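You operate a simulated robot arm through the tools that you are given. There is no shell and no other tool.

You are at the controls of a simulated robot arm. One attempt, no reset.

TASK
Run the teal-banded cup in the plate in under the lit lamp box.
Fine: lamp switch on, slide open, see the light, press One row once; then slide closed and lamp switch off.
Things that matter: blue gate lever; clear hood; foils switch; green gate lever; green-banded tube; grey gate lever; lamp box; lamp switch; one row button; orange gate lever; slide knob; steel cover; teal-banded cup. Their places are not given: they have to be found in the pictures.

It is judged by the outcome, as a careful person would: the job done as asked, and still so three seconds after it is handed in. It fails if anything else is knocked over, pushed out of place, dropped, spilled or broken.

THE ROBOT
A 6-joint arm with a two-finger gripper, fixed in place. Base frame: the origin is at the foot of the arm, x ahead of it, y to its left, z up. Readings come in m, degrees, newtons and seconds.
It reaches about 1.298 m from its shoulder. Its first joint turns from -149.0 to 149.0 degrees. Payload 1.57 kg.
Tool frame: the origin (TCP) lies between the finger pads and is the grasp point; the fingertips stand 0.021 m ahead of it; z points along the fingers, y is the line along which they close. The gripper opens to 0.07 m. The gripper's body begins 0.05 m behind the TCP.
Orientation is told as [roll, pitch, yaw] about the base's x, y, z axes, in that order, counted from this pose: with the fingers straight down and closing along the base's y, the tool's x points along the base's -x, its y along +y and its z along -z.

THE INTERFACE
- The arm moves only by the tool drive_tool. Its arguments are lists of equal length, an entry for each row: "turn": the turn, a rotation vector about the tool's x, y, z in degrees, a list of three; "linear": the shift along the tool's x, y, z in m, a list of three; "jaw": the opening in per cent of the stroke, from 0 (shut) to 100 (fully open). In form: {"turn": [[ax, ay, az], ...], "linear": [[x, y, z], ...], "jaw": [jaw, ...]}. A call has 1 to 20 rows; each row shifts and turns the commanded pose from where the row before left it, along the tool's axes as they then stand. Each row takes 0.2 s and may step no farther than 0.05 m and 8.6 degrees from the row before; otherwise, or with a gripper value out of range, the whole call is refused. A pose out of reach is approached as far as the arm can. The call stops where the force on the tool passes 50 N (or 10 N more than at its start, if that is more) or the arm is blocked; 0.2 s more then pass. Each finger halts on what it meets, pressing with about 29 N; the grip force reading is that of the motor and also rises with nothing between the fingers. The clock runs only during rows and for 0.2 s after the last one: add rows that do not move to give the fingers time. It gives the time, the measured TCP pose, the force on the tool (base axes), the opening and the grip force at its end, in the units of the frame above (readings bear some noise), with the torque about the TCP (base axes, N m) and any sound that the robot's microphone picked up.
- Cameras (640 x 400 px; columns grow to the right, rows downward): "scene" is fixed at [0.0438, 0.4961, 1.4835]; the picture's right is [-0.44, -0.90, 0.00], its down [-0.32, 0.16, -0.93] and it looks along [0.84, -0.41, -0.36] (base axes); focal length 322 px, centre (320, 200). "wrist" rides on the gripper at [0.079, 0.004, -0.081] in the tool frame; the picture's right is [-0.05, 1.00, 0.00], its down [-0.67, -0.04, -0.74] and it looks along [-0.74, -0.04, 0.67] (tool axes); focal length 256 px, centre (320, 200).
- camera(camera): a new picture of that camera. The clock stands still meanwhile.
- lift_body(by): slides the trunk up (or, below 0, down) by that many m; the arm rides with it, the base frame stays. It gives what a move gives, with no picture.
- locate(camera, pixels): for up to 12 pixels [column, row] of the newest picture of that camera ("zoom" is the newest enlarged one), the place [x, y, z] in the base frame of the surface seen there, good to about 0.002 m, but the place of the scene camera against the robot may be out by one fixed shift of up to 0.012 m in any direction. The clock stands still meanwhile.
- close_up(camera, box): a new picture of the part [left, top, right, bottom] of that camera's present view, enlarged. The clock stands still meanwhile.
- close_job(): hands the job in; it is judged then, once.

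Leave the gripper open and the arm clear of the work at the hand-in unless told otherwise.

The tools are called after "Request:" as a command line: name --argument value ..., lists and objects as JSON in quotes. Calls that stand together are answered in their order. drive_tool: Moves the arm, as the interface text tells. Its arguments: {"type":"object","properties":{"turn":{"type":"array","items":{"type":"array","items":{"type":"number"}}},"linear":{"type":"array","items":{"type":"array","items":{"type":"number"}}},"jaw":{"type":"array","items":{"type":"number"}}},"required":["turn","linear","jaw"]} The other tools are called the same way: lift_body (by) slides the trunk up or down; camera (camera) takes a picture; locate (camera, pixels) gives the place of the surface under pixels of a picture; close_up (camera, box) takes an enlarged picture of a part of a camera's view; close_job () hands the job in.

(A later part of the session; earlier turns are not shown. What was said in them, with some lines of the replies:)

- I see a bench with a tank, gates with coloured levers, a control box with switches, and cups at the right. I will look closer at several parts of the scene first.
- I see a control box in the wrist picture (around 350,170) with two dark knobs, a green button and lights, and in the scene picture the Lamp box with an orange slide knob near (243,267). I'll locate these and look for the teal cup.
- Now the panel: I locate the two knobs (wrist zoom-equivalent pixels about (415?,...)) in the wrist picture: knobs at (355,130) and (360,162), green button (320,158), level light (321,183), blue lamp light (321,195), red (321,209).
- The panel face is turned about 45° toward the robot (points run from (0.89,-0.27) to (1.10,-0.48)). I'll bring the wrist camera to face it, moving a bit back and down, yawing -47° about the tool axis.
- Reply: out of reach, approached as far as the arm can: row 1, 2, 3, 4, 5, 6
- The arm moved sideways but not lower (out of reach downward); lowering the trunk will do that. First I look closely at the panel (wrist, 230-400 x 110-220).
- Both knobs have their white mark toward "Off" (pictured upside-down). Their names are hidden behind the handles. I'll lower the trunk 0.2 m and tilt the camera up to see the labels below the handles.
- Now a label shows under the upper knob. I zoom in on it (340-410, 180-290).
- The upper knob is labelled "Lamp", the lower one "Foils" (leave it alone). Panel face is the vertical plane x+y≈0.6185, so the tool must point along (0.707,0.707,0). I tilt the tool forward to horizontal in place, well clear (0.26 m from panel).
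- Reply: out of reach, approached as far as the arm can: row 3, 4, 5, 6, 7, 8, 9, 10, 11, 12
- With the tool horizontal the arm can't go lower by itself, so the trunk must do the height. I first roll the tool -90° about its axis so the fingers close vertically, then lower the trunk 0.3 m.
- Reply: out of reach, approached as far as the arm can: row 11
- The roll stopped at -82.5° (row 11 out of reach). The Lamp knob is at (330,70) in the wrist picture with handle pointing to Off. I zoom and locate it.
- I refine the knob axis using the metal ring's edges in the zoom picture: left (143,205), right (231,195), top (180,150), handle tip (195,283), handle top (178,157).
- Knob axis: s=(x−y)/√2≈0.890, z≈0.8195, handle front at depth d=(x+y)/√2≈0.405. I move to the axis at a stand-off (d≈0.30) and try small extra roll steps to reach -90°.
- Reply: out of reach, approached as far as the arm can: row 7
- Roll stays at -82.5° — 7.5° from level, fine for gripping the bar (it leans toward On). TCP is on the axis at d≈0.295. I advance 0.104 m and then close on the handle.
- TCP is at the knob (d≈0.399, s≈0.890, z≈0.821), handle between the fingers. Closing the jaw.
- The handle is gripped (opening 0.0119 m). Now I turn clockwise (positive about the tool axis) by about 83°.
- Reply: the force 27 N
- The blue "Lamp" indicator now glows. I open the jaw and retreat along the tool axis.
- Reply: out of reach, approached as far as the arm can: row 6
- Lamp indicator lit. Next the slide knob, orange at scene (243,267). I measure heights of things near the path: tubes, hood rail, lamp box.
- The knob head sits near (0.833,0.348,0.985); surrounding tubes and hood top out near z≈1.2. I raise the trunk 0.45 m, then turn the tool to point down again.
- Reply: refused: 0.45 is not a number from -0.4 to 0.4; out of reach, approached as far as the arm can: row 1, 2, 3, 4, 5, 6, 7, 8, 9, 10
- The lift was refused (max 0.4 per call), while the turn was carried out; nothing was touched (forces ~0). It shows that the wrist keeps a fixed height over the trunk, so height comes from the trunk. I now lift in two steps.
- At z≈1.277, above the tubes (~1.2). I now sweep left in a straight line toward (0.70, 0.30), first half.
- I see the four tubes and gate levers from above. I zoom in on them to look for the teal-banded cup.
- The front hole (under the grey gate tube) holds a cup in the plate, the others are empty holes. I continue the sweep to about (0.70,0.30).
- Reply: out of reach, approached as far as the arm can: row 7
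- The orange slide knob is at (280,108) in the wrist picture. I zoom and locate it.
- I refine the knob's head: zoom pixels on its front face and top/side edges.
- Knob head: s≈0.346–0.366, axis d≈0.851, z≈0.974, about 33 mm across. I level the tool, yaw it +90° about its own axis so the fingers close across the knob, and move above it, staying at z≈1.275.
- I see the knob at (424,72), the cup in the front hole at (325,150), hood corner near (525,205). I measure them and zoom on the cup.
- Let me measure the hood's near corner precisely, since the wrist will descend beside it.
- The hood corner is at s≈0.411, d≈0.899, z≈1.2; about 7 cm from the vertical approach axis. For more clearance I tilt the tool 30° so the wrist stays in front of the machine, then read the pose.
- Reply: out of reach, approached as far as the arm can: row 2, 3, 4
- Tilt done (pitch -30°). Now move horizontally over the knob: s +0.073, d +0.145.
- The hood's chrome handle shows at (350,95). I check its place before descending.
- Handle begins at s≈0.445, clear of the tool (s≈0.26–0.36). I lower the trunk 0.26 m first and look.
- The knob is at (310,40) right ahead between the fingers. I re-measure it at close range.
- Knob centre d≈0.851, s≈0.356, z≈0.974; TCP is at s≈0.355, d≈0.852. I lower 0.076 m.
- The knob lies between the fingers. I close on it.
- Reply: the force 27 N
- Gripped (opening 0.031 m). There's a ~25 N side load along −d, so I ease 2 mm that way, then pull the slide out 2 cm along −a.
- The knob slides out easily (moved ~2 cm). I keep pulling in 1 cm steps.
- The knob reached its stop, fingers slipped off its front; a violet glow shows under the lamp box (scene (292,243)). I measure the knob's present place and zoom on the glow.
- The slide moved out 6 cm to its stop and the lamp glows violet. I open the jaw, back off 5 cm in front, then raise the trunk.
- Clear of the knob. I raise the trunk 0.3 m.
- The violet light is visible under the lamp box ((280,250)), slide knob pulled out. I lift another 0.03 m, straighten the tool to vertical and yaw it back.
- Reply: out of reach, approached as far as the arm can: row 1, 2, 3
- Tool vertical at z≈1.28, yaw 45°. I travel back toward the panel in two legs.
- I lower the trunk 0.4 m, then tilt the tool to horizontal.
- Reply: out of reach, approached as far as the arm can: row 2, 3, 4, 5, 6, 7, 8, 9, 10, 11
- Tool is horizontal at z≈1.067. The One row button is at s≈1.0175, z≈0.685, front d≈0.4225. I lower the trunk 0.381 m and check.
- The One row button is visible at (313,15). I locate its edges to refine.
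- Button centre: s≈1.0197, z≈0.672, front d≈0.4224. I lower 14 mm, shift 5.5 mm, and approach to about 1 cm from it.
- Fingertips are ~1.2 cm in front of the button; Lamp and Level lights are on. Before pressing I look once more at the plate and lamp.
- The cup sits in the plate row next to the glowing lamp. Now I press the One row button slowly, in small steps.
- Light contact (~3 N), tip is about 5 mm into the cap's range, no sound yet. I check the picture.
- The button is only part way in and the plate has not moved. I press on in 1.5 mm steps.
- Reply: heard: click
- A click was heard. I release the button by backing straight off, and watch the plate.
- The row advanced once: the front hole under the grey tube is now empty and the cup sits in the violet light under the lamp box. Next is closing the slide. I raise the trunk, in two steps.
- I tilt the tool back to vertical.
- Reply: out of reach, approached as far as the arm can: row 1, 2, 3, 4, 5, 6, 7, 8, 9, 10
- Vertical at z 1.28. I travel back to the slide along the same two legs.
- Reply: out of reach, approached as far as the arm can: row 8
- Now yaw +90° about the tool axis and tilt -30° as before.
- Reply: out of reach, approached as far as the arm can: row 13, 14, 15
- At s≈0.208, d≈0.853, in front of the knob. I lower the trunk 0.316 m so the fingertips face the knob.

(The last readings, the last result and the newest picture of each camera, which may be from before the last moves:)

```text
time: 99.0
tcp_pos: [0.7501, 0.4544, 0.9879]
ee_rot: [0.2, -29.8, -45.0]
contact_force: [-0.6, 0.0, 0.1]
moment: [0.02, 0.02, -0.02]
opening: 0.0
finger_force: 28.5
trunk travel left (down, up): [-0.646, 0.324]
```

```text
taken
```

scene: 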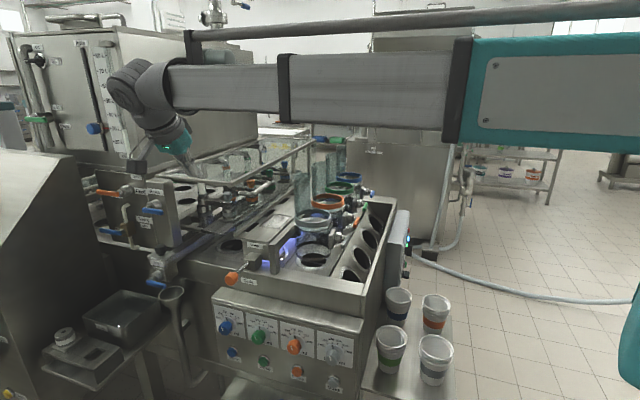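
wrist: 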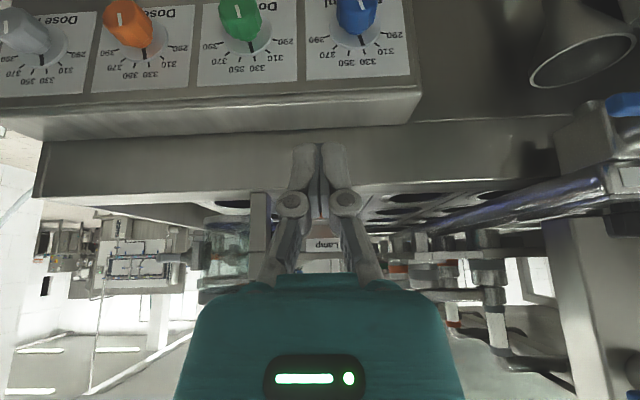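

The fingers are in line with the knob. I advance along +a 5 cm to just before contact, then push in 1 cm steps.

Request:
drive_tool --turn '[[0, 0, 0], [0, 0, 0], [0, 0, 0], [0, 0, 0], [0, 0, 0], [0, 0, 0], [0, 0, 0], [0, 0, 0]]' --linear '[[-0.02165, 0, 0.0125], [-0.02165, 0, 0.0125], [-0.00866, 0, 0.005], [-0.00866, 0, 0.005], [-0.00866, 0, 0.005], [-0.00866, 0, 0.005], [-0.00866, 0, 0.005], [-0.00866, 0, 0.005]]' --jaw '[0, 0, 0, 0, 0, 0, 0, 0]'

Request:
camera --camera "wrist"

Request:
close_up --camera "scene" --box '[160, 180, 360, 300]'

```text
time: 100.8
tcp_pos: [0.8293, 0.3769, 0.9879]
ee_rot: [0.1, -29.8, -45.1]
contact_force: [-0.3, 0.0, 0.0]
moment: [0.03, -0.01, 0.0]
opening: 0.0001
finger_force: 28.5
trunk travel left (down, up): [-0.646, 0.324]
```

```text
taken
```

wrist: 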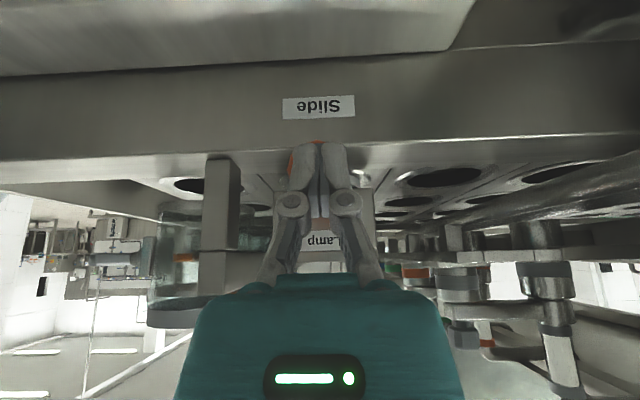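

```text
3.20 times, centred on (260, 240) of scene
```

zoom: 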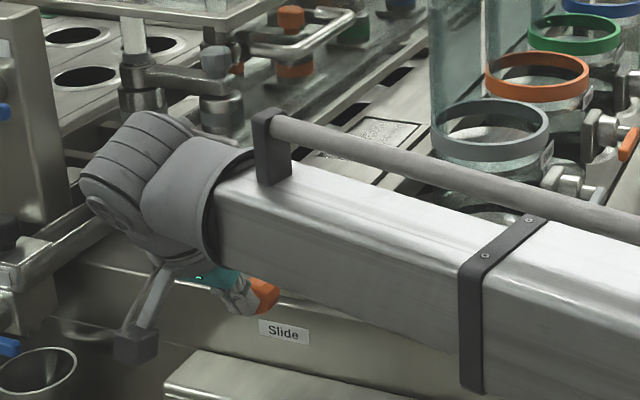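

The knob has been pushed in with it (glow is gone from view). I continue in small steps until resistance.

Request:
drive_tool --turn '[[0, 0, 0], [0, 0, 0], [0, 0, 0], [0, 0, 0]]' --linear '[[-0.00346, 0, 0.002], [-0.00346, 0, 0.002], [-0.00346, 0, 0.002], [-0.00173, 0, 0.001]]' --jaw '[0, 0, 0, 0]'

Request:
locate --camera "wrist" --pixels '[[293, 170], [320, 145]]'

```text
time: 101.8
tcp_pos: [0.8367, 0.3686, 0.9896]
ee_rot: [0.1, -29.7, -44.9]
contact_force: [-14.3, 11.5, -3.0]
moment: [0.16, 0.23, -0.01]
opening: 0.0061
finger_force: 28.6
trunk travel left (down, up): [-0.646, 0.324]
```

```text
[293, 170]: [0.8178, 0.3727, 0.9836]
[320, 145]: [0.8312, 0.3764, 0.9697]
```

About 18 N back-pressure: the slide is at its inner stop (TCP s≈0.331 as predicted). I back off 10 cm and look.

Request:
drive_tool --turn '[[0, 0, 0], [0, 0, 0], [0, 0, 0], [0, 0, 0], [0, 0, 0]]' --linear '[[0.00866, 0, -0.005], [0.02165, 0, -0.0125], [0.02165, 0, -0.0125], [0.02165, 0, -0.0125], [0.02165, 0, -0.0125]]' --jaw '[0, 0, 0, 30, 60]'

Request:
camera --camera "wrist"

```text
time: 103.0
tcp_pos: [0.76, 0.4449, 0.989]
ee_rot: [0.0, -29.9, -45.0]
contact_force: [0.4, -0.5, -0.3]
moment: [-0.01, -0.01, 0.01]
opening: 0.0419
finger_force: 0.1
trunk travel left (down, up): [-0.646, 0.324]
```

```text
taken
```

wrist: 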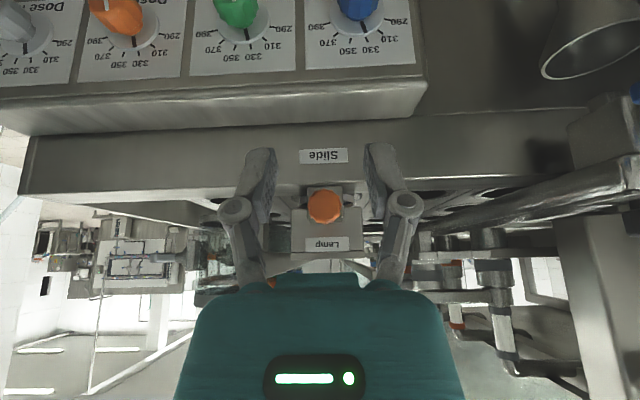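

Request:
locate --camera "wrist" --pixels '[[325, 207], [325, 198], [318, 207]]'

Request:
lift_body --by 0.316

Request:
camera --camera "scene"

Request:
close_up --camera "scene" --box '[220, 205, 350, 290]'

```text
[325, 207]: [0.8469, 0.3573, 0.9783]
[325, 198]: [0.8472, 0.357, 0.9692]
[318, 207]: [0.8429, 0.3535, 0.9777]
```

```text
time: 106.2
tcp_pos: [0.7603, 0.4432, 1.3052]
ee_rot: [0.1, -29.9, -45.1]
contact_force: [0.6, -0.4, 0.6]
moment: [-0.01, 0.01, -0.01]
opening: 0.042
finger_force: 0.0
trunk travel left (down, up): [-0.962, 0.008]
```

```text
taken
```

scene: 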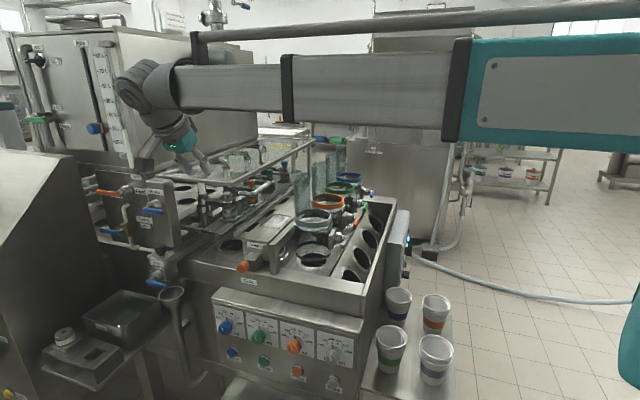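

```text
4.71 times, centred on (285, 248) of scene
```

zoom: 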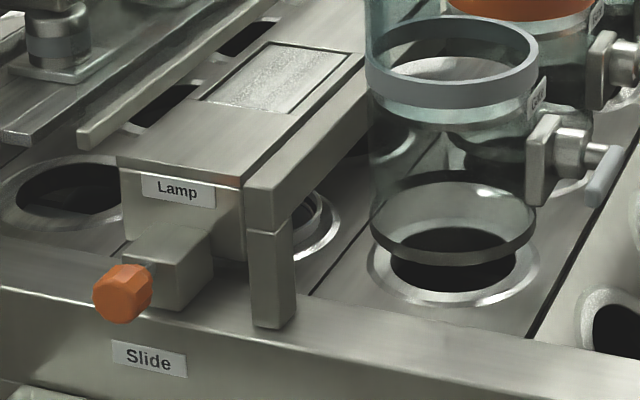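

The slide is back in (front face s≈0.346 as at the start), glow gone, cup under the lamp box. I straighten the tool, yaw back.

Request:
drive_tool --turn '[[0, 7.5, 0], [0, 7.5, 0], [0, 7.5, 0], [0, 7.5, 0], [0, 0, -8.18], [0, 0, -8.18], [0, 0, -8.18], [0, 0, -8.18], [0, 0, -8.18], [0, 0, -8.18], [0, 0, -8.18], [0, 0, -8.18], [0, 0, -8.18], [0, 0, -8.18], [0, 0, -8.18], [0, 0, 0]]' --linear '[[0, 0, 0], [0, 0, 0], [0, 0, 0], [0, 0, 0], [0, 0, 0], [0, 0, 0], [0, 0, 0], [0, 0, 0], [0, 0, 0], [0, 0, 0], [0, 0, 0], [0, 0, 0], [0, 0, 0], [0, 0, 0], [0, 0, 0], [0, 0, 0]]' --jaw '[100, 100, 100, 100, 100, 100, 100, 100, 100, 100, 100, 100, 100, 100, 100, 100]'

Request:
drive_tool --turn '[[0, 0, 0], [0, 0, 0], [0, 0, 0], [0, 0, 0], [0, 0, 0], [0, 0, 0], [0, 0, 0], [0, 0, 0], [0, 0, 0], [0, 0, 0], [0, 0, 0], [0, 0, 0]]' --linear '[[0.03025, -0.0279, 0], [0.03025, -0.0279, 0], [0.03025, -0.0279, 0], [0.03025, -0.0279, 0], [0.03025, -0.0279, 0], [0.03025, -0.0279, 0], [0.03025, -0.0279, 0], [0.03025, -0.0279, 0], [0.03025, -0.0279, 0], [0.03025, -0.0279, 0], [0.03025, -0.0279, 0], [0.03025, -0.0279, 0]]' --jaw '[100, 100, 100, 100, 100, 100, 100, 100, 100, 100, 100, 100]'

Request:
drive_tool --turn '[[0, 0, 0], [0, 0, 0], [0, 0, 0], [0, 0, 0], [0, 0, 0], [0, 0, 0], [0, 0, 0], [0, 0, 0], [0, 0, 0], [0, 0, 0]]' --linear '[[0.0268, -0.0332, 0], [0.0268, -0.0332, 0], [0.0268, -0.0332, 0], [0.0268, -0.0332, 0], [0.0268, -0.0332, 0], [0.0268, -0.0332, 0], [0.0268, -0.0332, 0], [0.0268, -0.0332, 0], [0.0268, -0.0332, 0], [0.0268, -0.0332, 0]]' --jaw '[100, 100, 100, 100, 100, 100, 100, 100, 100, 100]'

```text
time: 109.6
tcp_pos: [0.7616, 0.4436, 1.2799]
ee_rot: [0.2, 0.0, 45.1]
contact_force: [-0.5, 0.5, 0.1]
moment: [-0.02, -0.02, 0.03]
opening: 0.07
finger_force: 0.1
out of reach, approached as far as the arm can: row 1, 2, 3
trunk travel left (down, up): [-0.962, 0.008]
```

```text
time: 112.2
tcp_pos: [0.741, -0.0498, 1.2802]
ee_rot: [0.1, -0.1, 45.0]
contact_force: [-0.5, -0.2, -0.2]
moment: [0.0, 0.01, 0.04]
opening: 0.0699
finger_force: 0.0
out of reach, approached as far as the arm can: row 3, 10
trunk travel left (down, up): [-0.962, 0.008]
```

```text
time: 114.4
tcp_pos: [0.7859, -0.4744, 1.2787]
ee_rot: [0.1, -0.1, 45.0]
contact_force: [0.1, 0.6, 0.0]
moment: [0.05, 0.03, 0.01]
opening: 0.0699
finger_force: 0.0
trunk travel left (down, up): [-0.962, 0.008]
```

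I lower 0.4 m, and tilt to horizontal (TCP d≈0.22, clear of the panel).

Request:
lift_body --by -0.4

Request:
drive_tool --turn '[[0, -8.18, 0], [0, -8.18, 0], [0, -8.18, 0], [0, -8.18, 0], [0, -8.18, 0], [0, -8.18, 0], [0, -8.18, 0], [0, -8.18, 0], [0, -8.18, 0], [0, -8.18, 0], [0, -8.18, 0], [0, 0, 0]]' --linear '[[0, 0, 0], [0, 0, 0], [0, 0, 0], [0, 0, 0], [0, 0, 0], [0, 0, 0], [0, 0, 0], [0, 0, 0], [0, 0, 0], [0, 0, 0], [0, 0, 0], [0, 0, 0]]' --jaw '[100, 100, 100, 100, 100, 100, 100, 100, 100, 100, 100, 100]'

```text
time: 118.2
tcp_pos: [0.7852, -0.4733, 0.8795]
ee_rot: [0.1, -0.1, 44.9]
contact_force: [0.2, -0.5, 0.0]
moment: [-0.01, 0.0, 0.0]
opening: 0.0703
finger_force: 0.0
trunk travel left (down, up): [-0.562, 0.408]
```

```text
time: 120.8
tcp_pos: [0.7848, -0.472, 1.0663]
ee_rot: [123.7, -89.8, -78.8]
contact_force: [-0.9, 0.4, 0.1]
moment: [-0.04, 0.0, 0.02]
opening: 0.0701
finger_force: 0.1
out of reach, approached as far as the arm can: row 2, 3, 4, 5, 6, 7, 8, 9, 10, 11
trunk travel left (down, up): [-0.562, 0.408]
```

Now lower to the knob's height (z≈0.8195).

Request:
lift_body --by -0.2465

Request:
camera --camera "wrist"

```text
time: 123.3
tcp_pos: [0.7843, -0.4725, 0.8207]
ee_rot: [88.0, -89.9, -43.1]
contact_force: [0.0, -0.2, 0.1]
moment: [0.01, 0.02, 0.02]
opening: 0.0698
finger_force: 0.0
trunk travel left (down, up): [-0.315, 0.655]
```

```text
taken
```

wrist: 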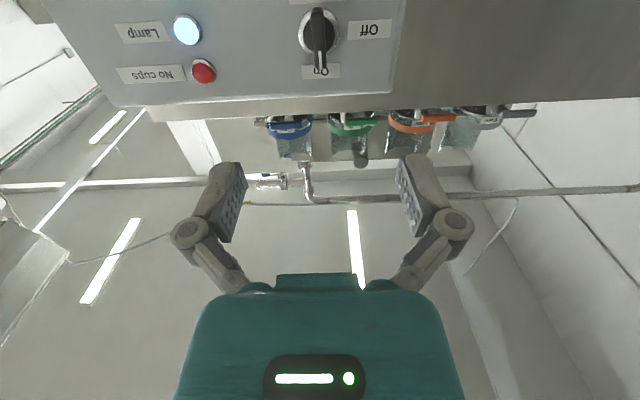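

The knob handle is upright (On) right ahead, lamp indicator lit. I advance 0.178 m and close on the handle.

Request:
drive_tool --turn '[[0, 0, 0], [0, 0, 0], [0, 0, 0], [0, 0, 0], [0, 0, 0], [0, 0, 0], [0, 0, 0]]' --linear '[[0, -0.001, 0.04], [0, 0, 0.04], [0, 0, 0.04], [0, 0, 0.03], [0, 0, 0.02], [0, 0, 0.0085], [0, 0, 0]]' --jaw '[100, 100, 100, 100, 100, 100, 100]'

Request:
camera --camera "wrist"

```text
time: 125.0
tcp_pos: [0.9121, -0.3454, 0.8185]
ee_rot: [53.2, -89.9, -8.2]
contact_force: [0.5, -0.8, -0.9]
moment: [0.0, -0.01, -0.02]
opening: 0.07
finger_force: 0.1
trunk travel left (down, up): [-0.315, 0.655]
```

```text
taken
```

wrist: 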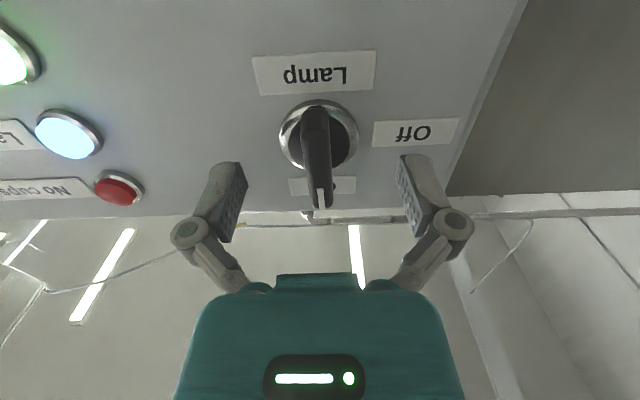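

Handle is between the fingers (d≈0.401). Closing.

Request:
drive_tool --turn '[[0, 0, 0], [0, 0, 0], [0, 0, 0], [0, 0, 0], [0, 0, 0], [0, 0, 0]]' --linear '[[0, 0, 0], [0, 0, 0], [0, 0, 0], [0, 0, 0], [0, 0, 0], [0, 0, 0]]' --jaw '[60, 30, 10, 10, 10, 10]'

```text
time: 126.3
tcp_pos: [0.9129, -0.3463, 0.8192]
ee_rot: [58.2, -89.8, -13.2]
contact_force: [3.6, -2.9, 2.1]
moment: [-0.13, 0.01, -0.07]
opening: 0.0121
finger_force: 32.6
trunk travel left (down, up): [-0.315, 0.655]
```

Gripped with low side load. I turn counter-clockwise (negative about tool axis) ~83° back toward Off.

Request:
drive_tool --turn '[[0, 0, -8.3], [0, 0, -8.3], [0, 0, -8.3], [0, 0, -8.3], [0, 0, -8.3], [0, 0, -8.3], [0, 0, -8.3], [0, 0, -8.3], [0, 0, -8.3], [0, 0, -8.3], [0, 0, 0]]' --linear '[[0, 0, 0], [0, 0, 0], [0, 0, 0], [0, 0, 0], [0, 0, 0], [0, 0, 0], [0, 0, 0], [0, 0, 0], [0, 0, 0], [0, 0, 0], [0, 0, 0]]' --jaw '[10, 10, 10, 10, 10, 10, 10, 10, 10, 10, 10]'

Request:
camera --camera "wrist"

Request:
close_up --camera "scene" --box '[370, 200, 430, 290]'

```text
time: 128.8
tcp_pos: [0.9123, -0.3463, 0.8198]
ee_rot: [-90.0, -7.4, 134.8]
contact_force: [23.0, -2.9, 14.9]
moment: [0.21, -0.21, 0.13]
opening: 0.0119
finger_force: 32.3
trunk travel left (down, up): [-0.315, 0.655]
```

```text
taken
```

wrist: 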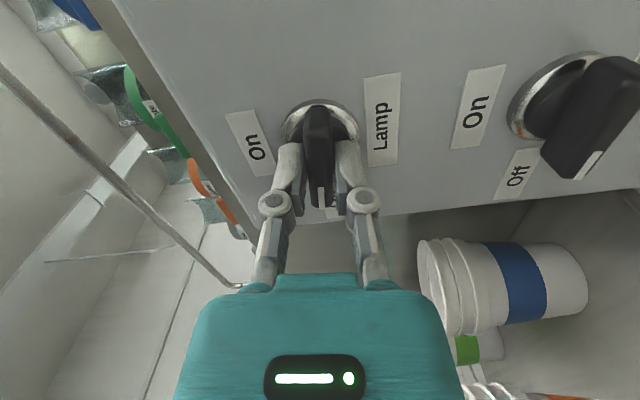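

```text
4.44 times, centred on (400, 245) of scene
```

zoom: 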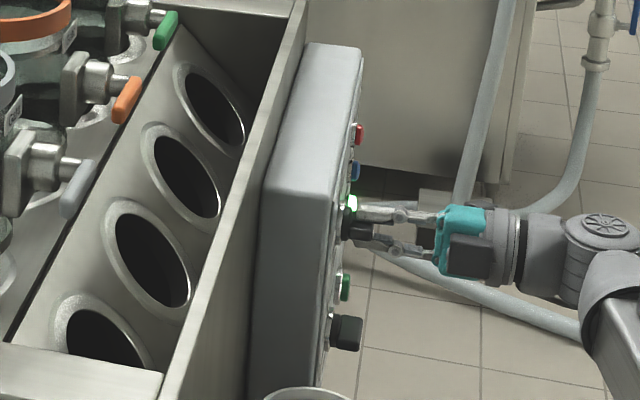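

The blue lamp light is off. I release the handle and back off, then check the handle's angle.

Request:
drive_tool --turn '[[0, 0, 0], [0, 0, 0], [0, 0, 0], [0, 0, 0], [0, 0, 0], [0, 0, 0], [0, 0, 0], [0, 0, 0]]' --linear '[[0, 0, 0], [0, 0, 0], [0, 0, 0], [0, 0, 0], [0, 0, -0.02], [0, 0, -0.04], [0, 0, -0.04], [0, 0, -0.04]]' --jaw '[60, 80, 100, 100, 100, 100, 100, 100]'

Request:
camera --camera "wrist"

Request:
close_up --camera "wrist" --box '[270, 10, 550, 180]'

```text
time: 130.6
tcp_pos: [0.8127, -0.4481, 0.8197]
ee_rot: [-89.9, -7.5, 134.9]
contact_force: [0.2, -0.1, -0.5]
moment: [0.0, 0.02, 0.0]
opening: 0.0703
finger_force: 0.0
trunk travel left (down, up): [-0.315, 0.655]
```

```text
taken
```

wrist: 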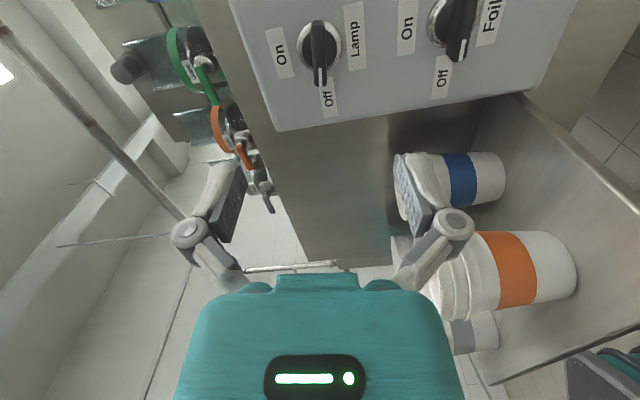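

```text
2.29 times, centred on (410, 95) of wrist
```

zoom: 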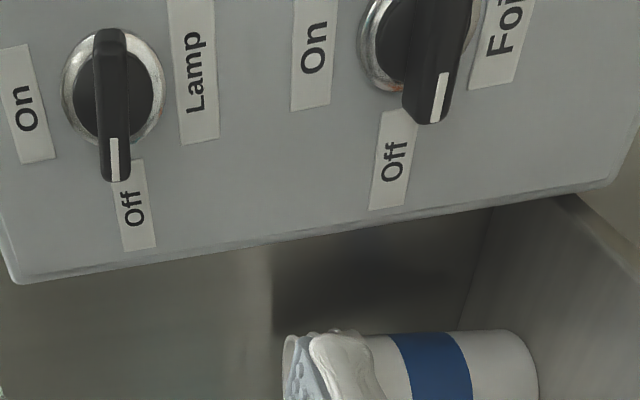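

The indicator is off; I check the handle's angle by locating both its ends.

Request:
close_up --camera "wrist" --box '[285, 0, 375, 130]'

Request:
locate --camera "wrist" --pixels '[[313, 35], [323, 35], [318, 80], [325, 80], [316, 80], [318, 35], [320, 50], [321, 75], [314, 50], [322, 50]]'

```text
3.08 times, centred on (330, 65) of wrist
```

zoom: 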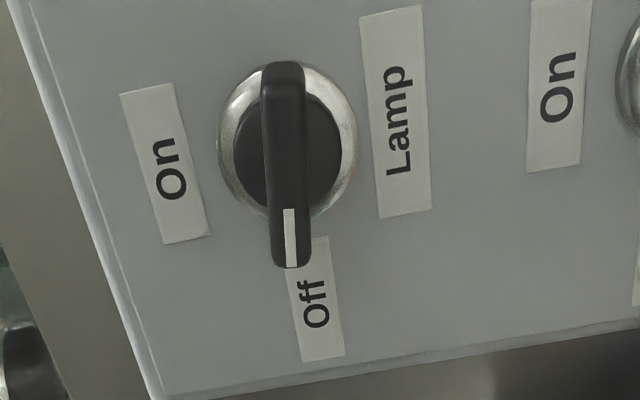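

```text
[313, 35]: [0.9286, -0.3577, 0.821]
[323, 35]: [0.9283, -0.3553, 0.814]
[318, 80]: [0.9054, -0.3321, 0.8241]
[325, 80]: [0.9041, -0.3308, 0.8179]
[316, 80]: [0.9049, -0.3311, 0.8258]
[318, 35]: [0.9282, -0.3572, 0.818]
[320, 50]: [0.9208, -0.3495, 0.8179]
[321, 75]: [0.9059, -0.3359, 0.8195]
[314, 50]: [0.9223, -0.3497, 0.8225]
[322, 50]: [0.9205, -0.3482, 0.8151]
```

The handle stands about 5–7° short of fully Off (the wrist's roll limit), though the lamp is off. I'll nudge its Off end (s≈0.874) down 2–3 mm with closed fingers from above: first raise 26 mm and close the jaw.

Request:
lift_body --by 0.028

Request:
drive_tool --turn '[[0, 0, 0], [0, 0, 0], [0, 0, 0], [0, 0, 0], [0, 0, 0], [0, 0, 0]]' --linear '[[-0.0173, 0.0023, 0], [0, 0, 0], [0, 0, 0], [0, 0, 0], [0, 0, 0], [0, 0, 0]]' --jaw '[60, 30, 0, 0, 0, 0]'

```text
time: 131.3
tcp_pos: [0.8118, -0.4489, 0.8476]
ee_rot: [-89.9, -7.5, 134.9]
contact_force: [0.3, -0.7, 0.3]
moment: [0.0, 0.02, 0.0]
opening: 0.0698
finger_force: 0.0
trunk travel left (down, up): [-0.343, 0.627]
```

```text
time: 132.7
tcp_pos: [0.7983, -0.4366, 0.8491]
ee_rot: [-89.9, -7.5, 134.9]
contact_force: [0.4, 0.5, 0.0]
moment: [-0.02, -0.01, 0.05]
opening: 0.0
finger_force: 28.7
trunk travel left (down, up): [-0.343, 0.627]
```

Closed and aligned at s≈0.873, z≈0.849. I advance 0.141 m above the handle's Off end.

Request:
drive_tool --turn '[[0, 0, 0], [0, 0, 0], [0, 0, 0], [0, 0, 0], [0, 0, 0], [0, 0, 0]]' --linear '[[0, 0, 0.04], [0, 0, 0.04], [0, 0, 0.03], [0, 0, 0.02], [0, 0, 0.011], [0, 0, 0]]' --jaw '[0, 0, 0, 0, 0, 0]'

Request:
camera --camera "wrist"

```text
time: 134.1
tcp_pos: [0.8996, -0.3372, 0.8477]
ee_rot: [-90.0, -7.5, 134.9]
contact_force: [0.0, -0.9, -0.2]
moment: [0.0, 0.0, 0.04]
opening: 0.0
finger_force: 29.0
trunk travel left (down, up): [-0.343, 0.627]
```

```text
taken
```

wrist: 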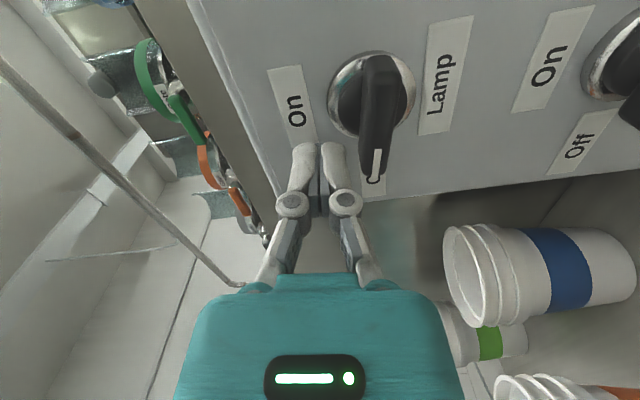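

Fingertips stand just above (left in picture) the handle's Off end. I lower in small steps, reading the force.

Request:
lift_body --by -0.008

Request:
lift_body --by -0.002

```text
time: 134.7
tcp_pos: [0.8994, -0.3371, 0.8394]
ee_rot: [-89.9, -7.5, 134.8]
contact_force: [1.0, -0.1, 1.6]
moment: [0.0, -0.06, 0.02]
opening: 0.0
finger_force: 28.8
trunk travel left (down, up): [-0.335, 0.635]
```

```text
time: 135.2
tcp_pos: [0.8989, -0.3366, 0.8389]
ee_rot: [-90.0, -7.5, 135.0]
contact_force: [0.7, 2.8, 9.0]
moment: [0.02, -0.09, 0.01]
opening: 0.0001
finger_force: 28.4
trunk travel left (down, up): [-0.333, 0.637]
```

Contact at 9 N. One more 2 mm step.

Request:
lift_body --by -0.002

Request:
camera --camera "wrist"

```text
time: 135.7
tcp_pos: [0.8992, -0.3367, 0.8389]
ee_rot: [-90.1, -7.4, 135.0]
contact_force: [9.0, 1.0, 25.7]
moment: [0.07, -0.36, 0.01]
opening: 0.0
finger_force: 28.5
trunk travel left (down, up): [-0.331, 0.639]
```

```text
taken
```

wrist: 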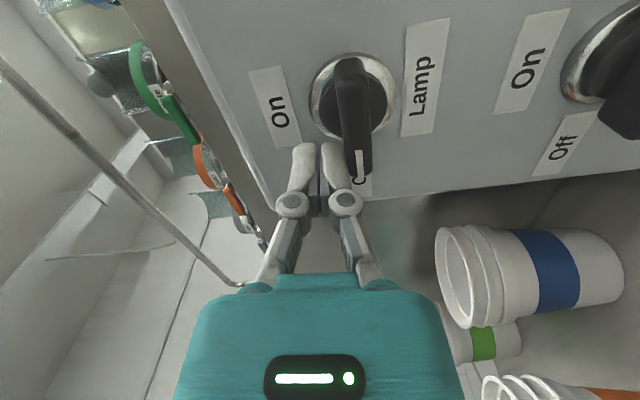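

25 N and no further movement: the knob is at its Off stop. I ease up and back off.

Request:
lift_body --by 0.008

Request:
drive_tool --turn '[[0, 0, 0], [0, 0, 0], [0, 0, 0], [0, 0, 0], [0, 0, 0], [0, 0, 0]]' --linear '[[0, 0, -0.02], [0, 0, -0.04], [0, 0, -0.04], [0, 0, -0.04], [0, 0, -0.02], [0, 0, 0]]' --jaw '[0, 0, 0, 0, 50, 100]'

Request:
camera --camera "wrist"

Request:
close_up --camera "wrist" --box '[270, 0, 500, 130]'

```text
time: 136.3
tcp_pos: [0.9006, -0.3379, 0.8421]
ee_rot: [-89.8, -7.5, 134.9]
contact_force: [-0.1, 0.2, -0.2]
moment: [-0.02, 0.0, -0.02]
opening: 0.0
finger_force: 28.2
trunk travel left (down, up): [-0.339, 0.631]
```

```text
time: 137.7
tcp_pos: [0.7876, -0.4501, 0.8434]
ee_rot: [-89.9, -7.4, 134.8]
contact_force: [-0.4, 1.0, 0.0]
moment: [0.03, 0.0, 0.02]
opening: 0.0589
finger_force: 0.1
trunk travel left (down, up): [-0.339, 0.631]
```

```text
taken
```

wrist: 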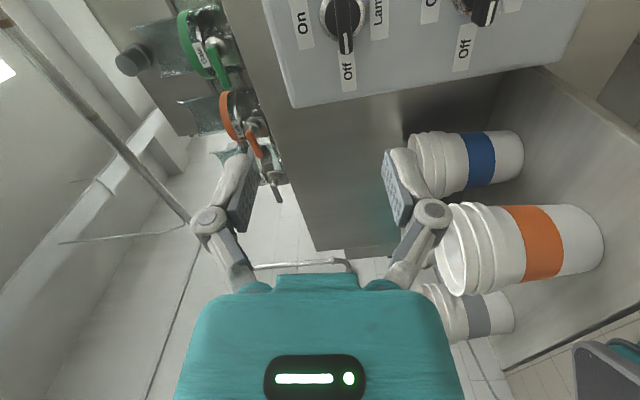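

```text
2.78 times, centred on (385, 65) of wrist
```

zoom: 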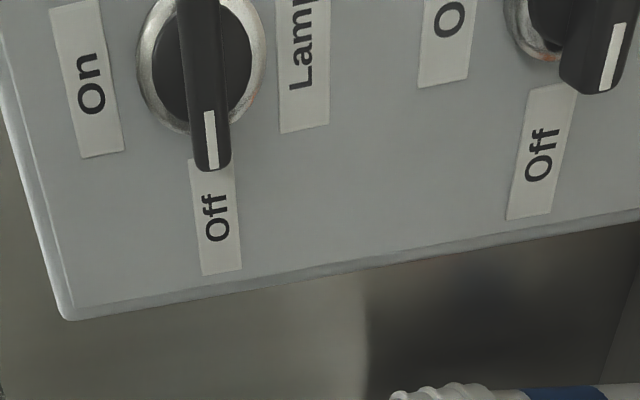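

The handle points at Off. I raise the arm clear, with the jaw open, and check everything in the scene.

Request:
drive_tool --turn '[[0, 0, 0], [0, 0, 0], [0, 0, 0], [0, 0, 0]]' --linear '[[0, 0, -0.04], [0, 0, -0.04], [0, 0, 0], [0, 0, 0]]' --jaw '[100, 100, 100, 100]'

Request:
lift_body --by 0.38

Request:
camera --camera "scene"

Request:
close_up --camera "scene" --box '[370, 200, 430, 290]'

Request:
close_up --camera "scene" --box '[210, 180, 430, 300]'

```text
time: 138.7
tcp_pos: [0.7298, -0.5061, 0.8444]
ee_rot: [-90.0, -7.7, 134.8]
contact_force: [0.0, -0.4, 0.0]
moment: [-0.02, -0.02, 0.04]
opening: 0.0695
finger_force: 0.1
trunk travel left (down, up): [-0.339, 0.631]
```

```text
time: 142.3
tcp_pos: [0.7287, -0.5064, 1.2227]
ee_rot: [-90.0, -7.6, 134.8]
contact_force: [-0.2, 0.3, 0.0]
moment: [0.0, -0.02, -0.01]
opening: 0.0702
finger_force: 0.0
trunk travel left (down, up): [-0.719, 0.251]
```

```text
taken
```

scene: 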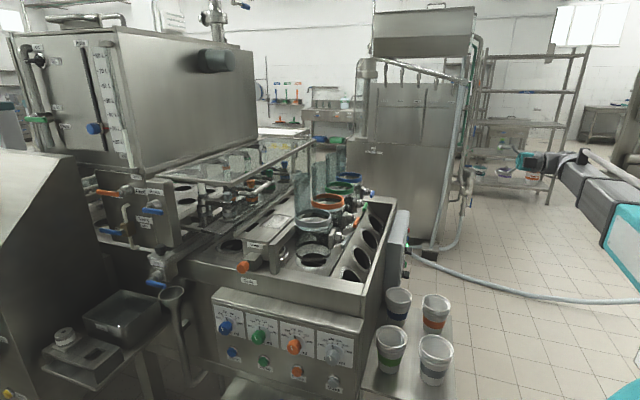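

```text
4.44 times, centred on (400, 245) of scene
```

zoom: 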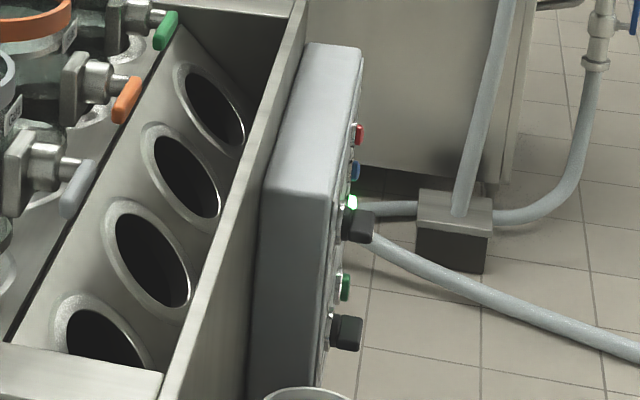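

```text
2.91 times, centred on (320, 240) of scene
```

zoom: 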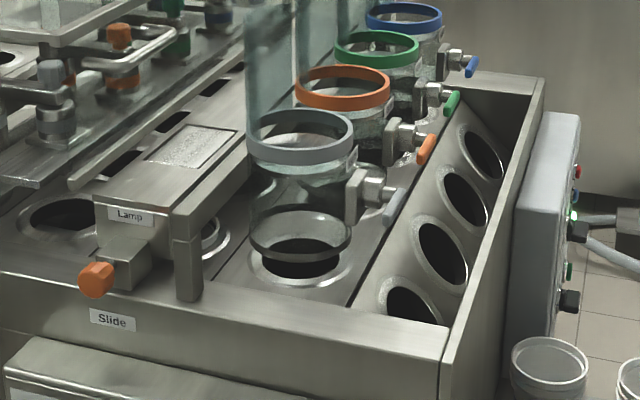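

Everything is as asked. The cup is in the plate under the lamp box after one row. The slide is closed, the lamp switch is off with its indicator dark, and the Foils knob, gates and cups look unmoved. The gripper is open and the arm is clear, so I hand the job in.

Request:
close_job

```text
The job is handed in.
```

The cup in the plate was advanced one row and now sits under the lamp box. I never saw its teal band: it sat down in the hole, and I took it as the right cup because it was the only one I could see in the plate.

1. **Lamp switch on:** I turned it on and the blue Lamp indicator lit.
2. **Slide open:** I pulled the knob out about 6 cm to its stop, and the violet light showed under the box.
3. **One row:** I pressed it once and heard a single click. The plate moved one row, carrying the cup into the light.
4. **Slide closed:** I pushed the knob back to where it started, and the glow was gone.
5. **Lamp switch off:** I turned it off and the indicator went dark. The handle seemed to sit a few degrees short of Off, so I pressed it further. It would not move under about 25 N, so I took it to be at its stop.

The foils switch, the gate levers and the other cups look unmoved in the last pictures. The gripper is open and the arm is clear of the machine.
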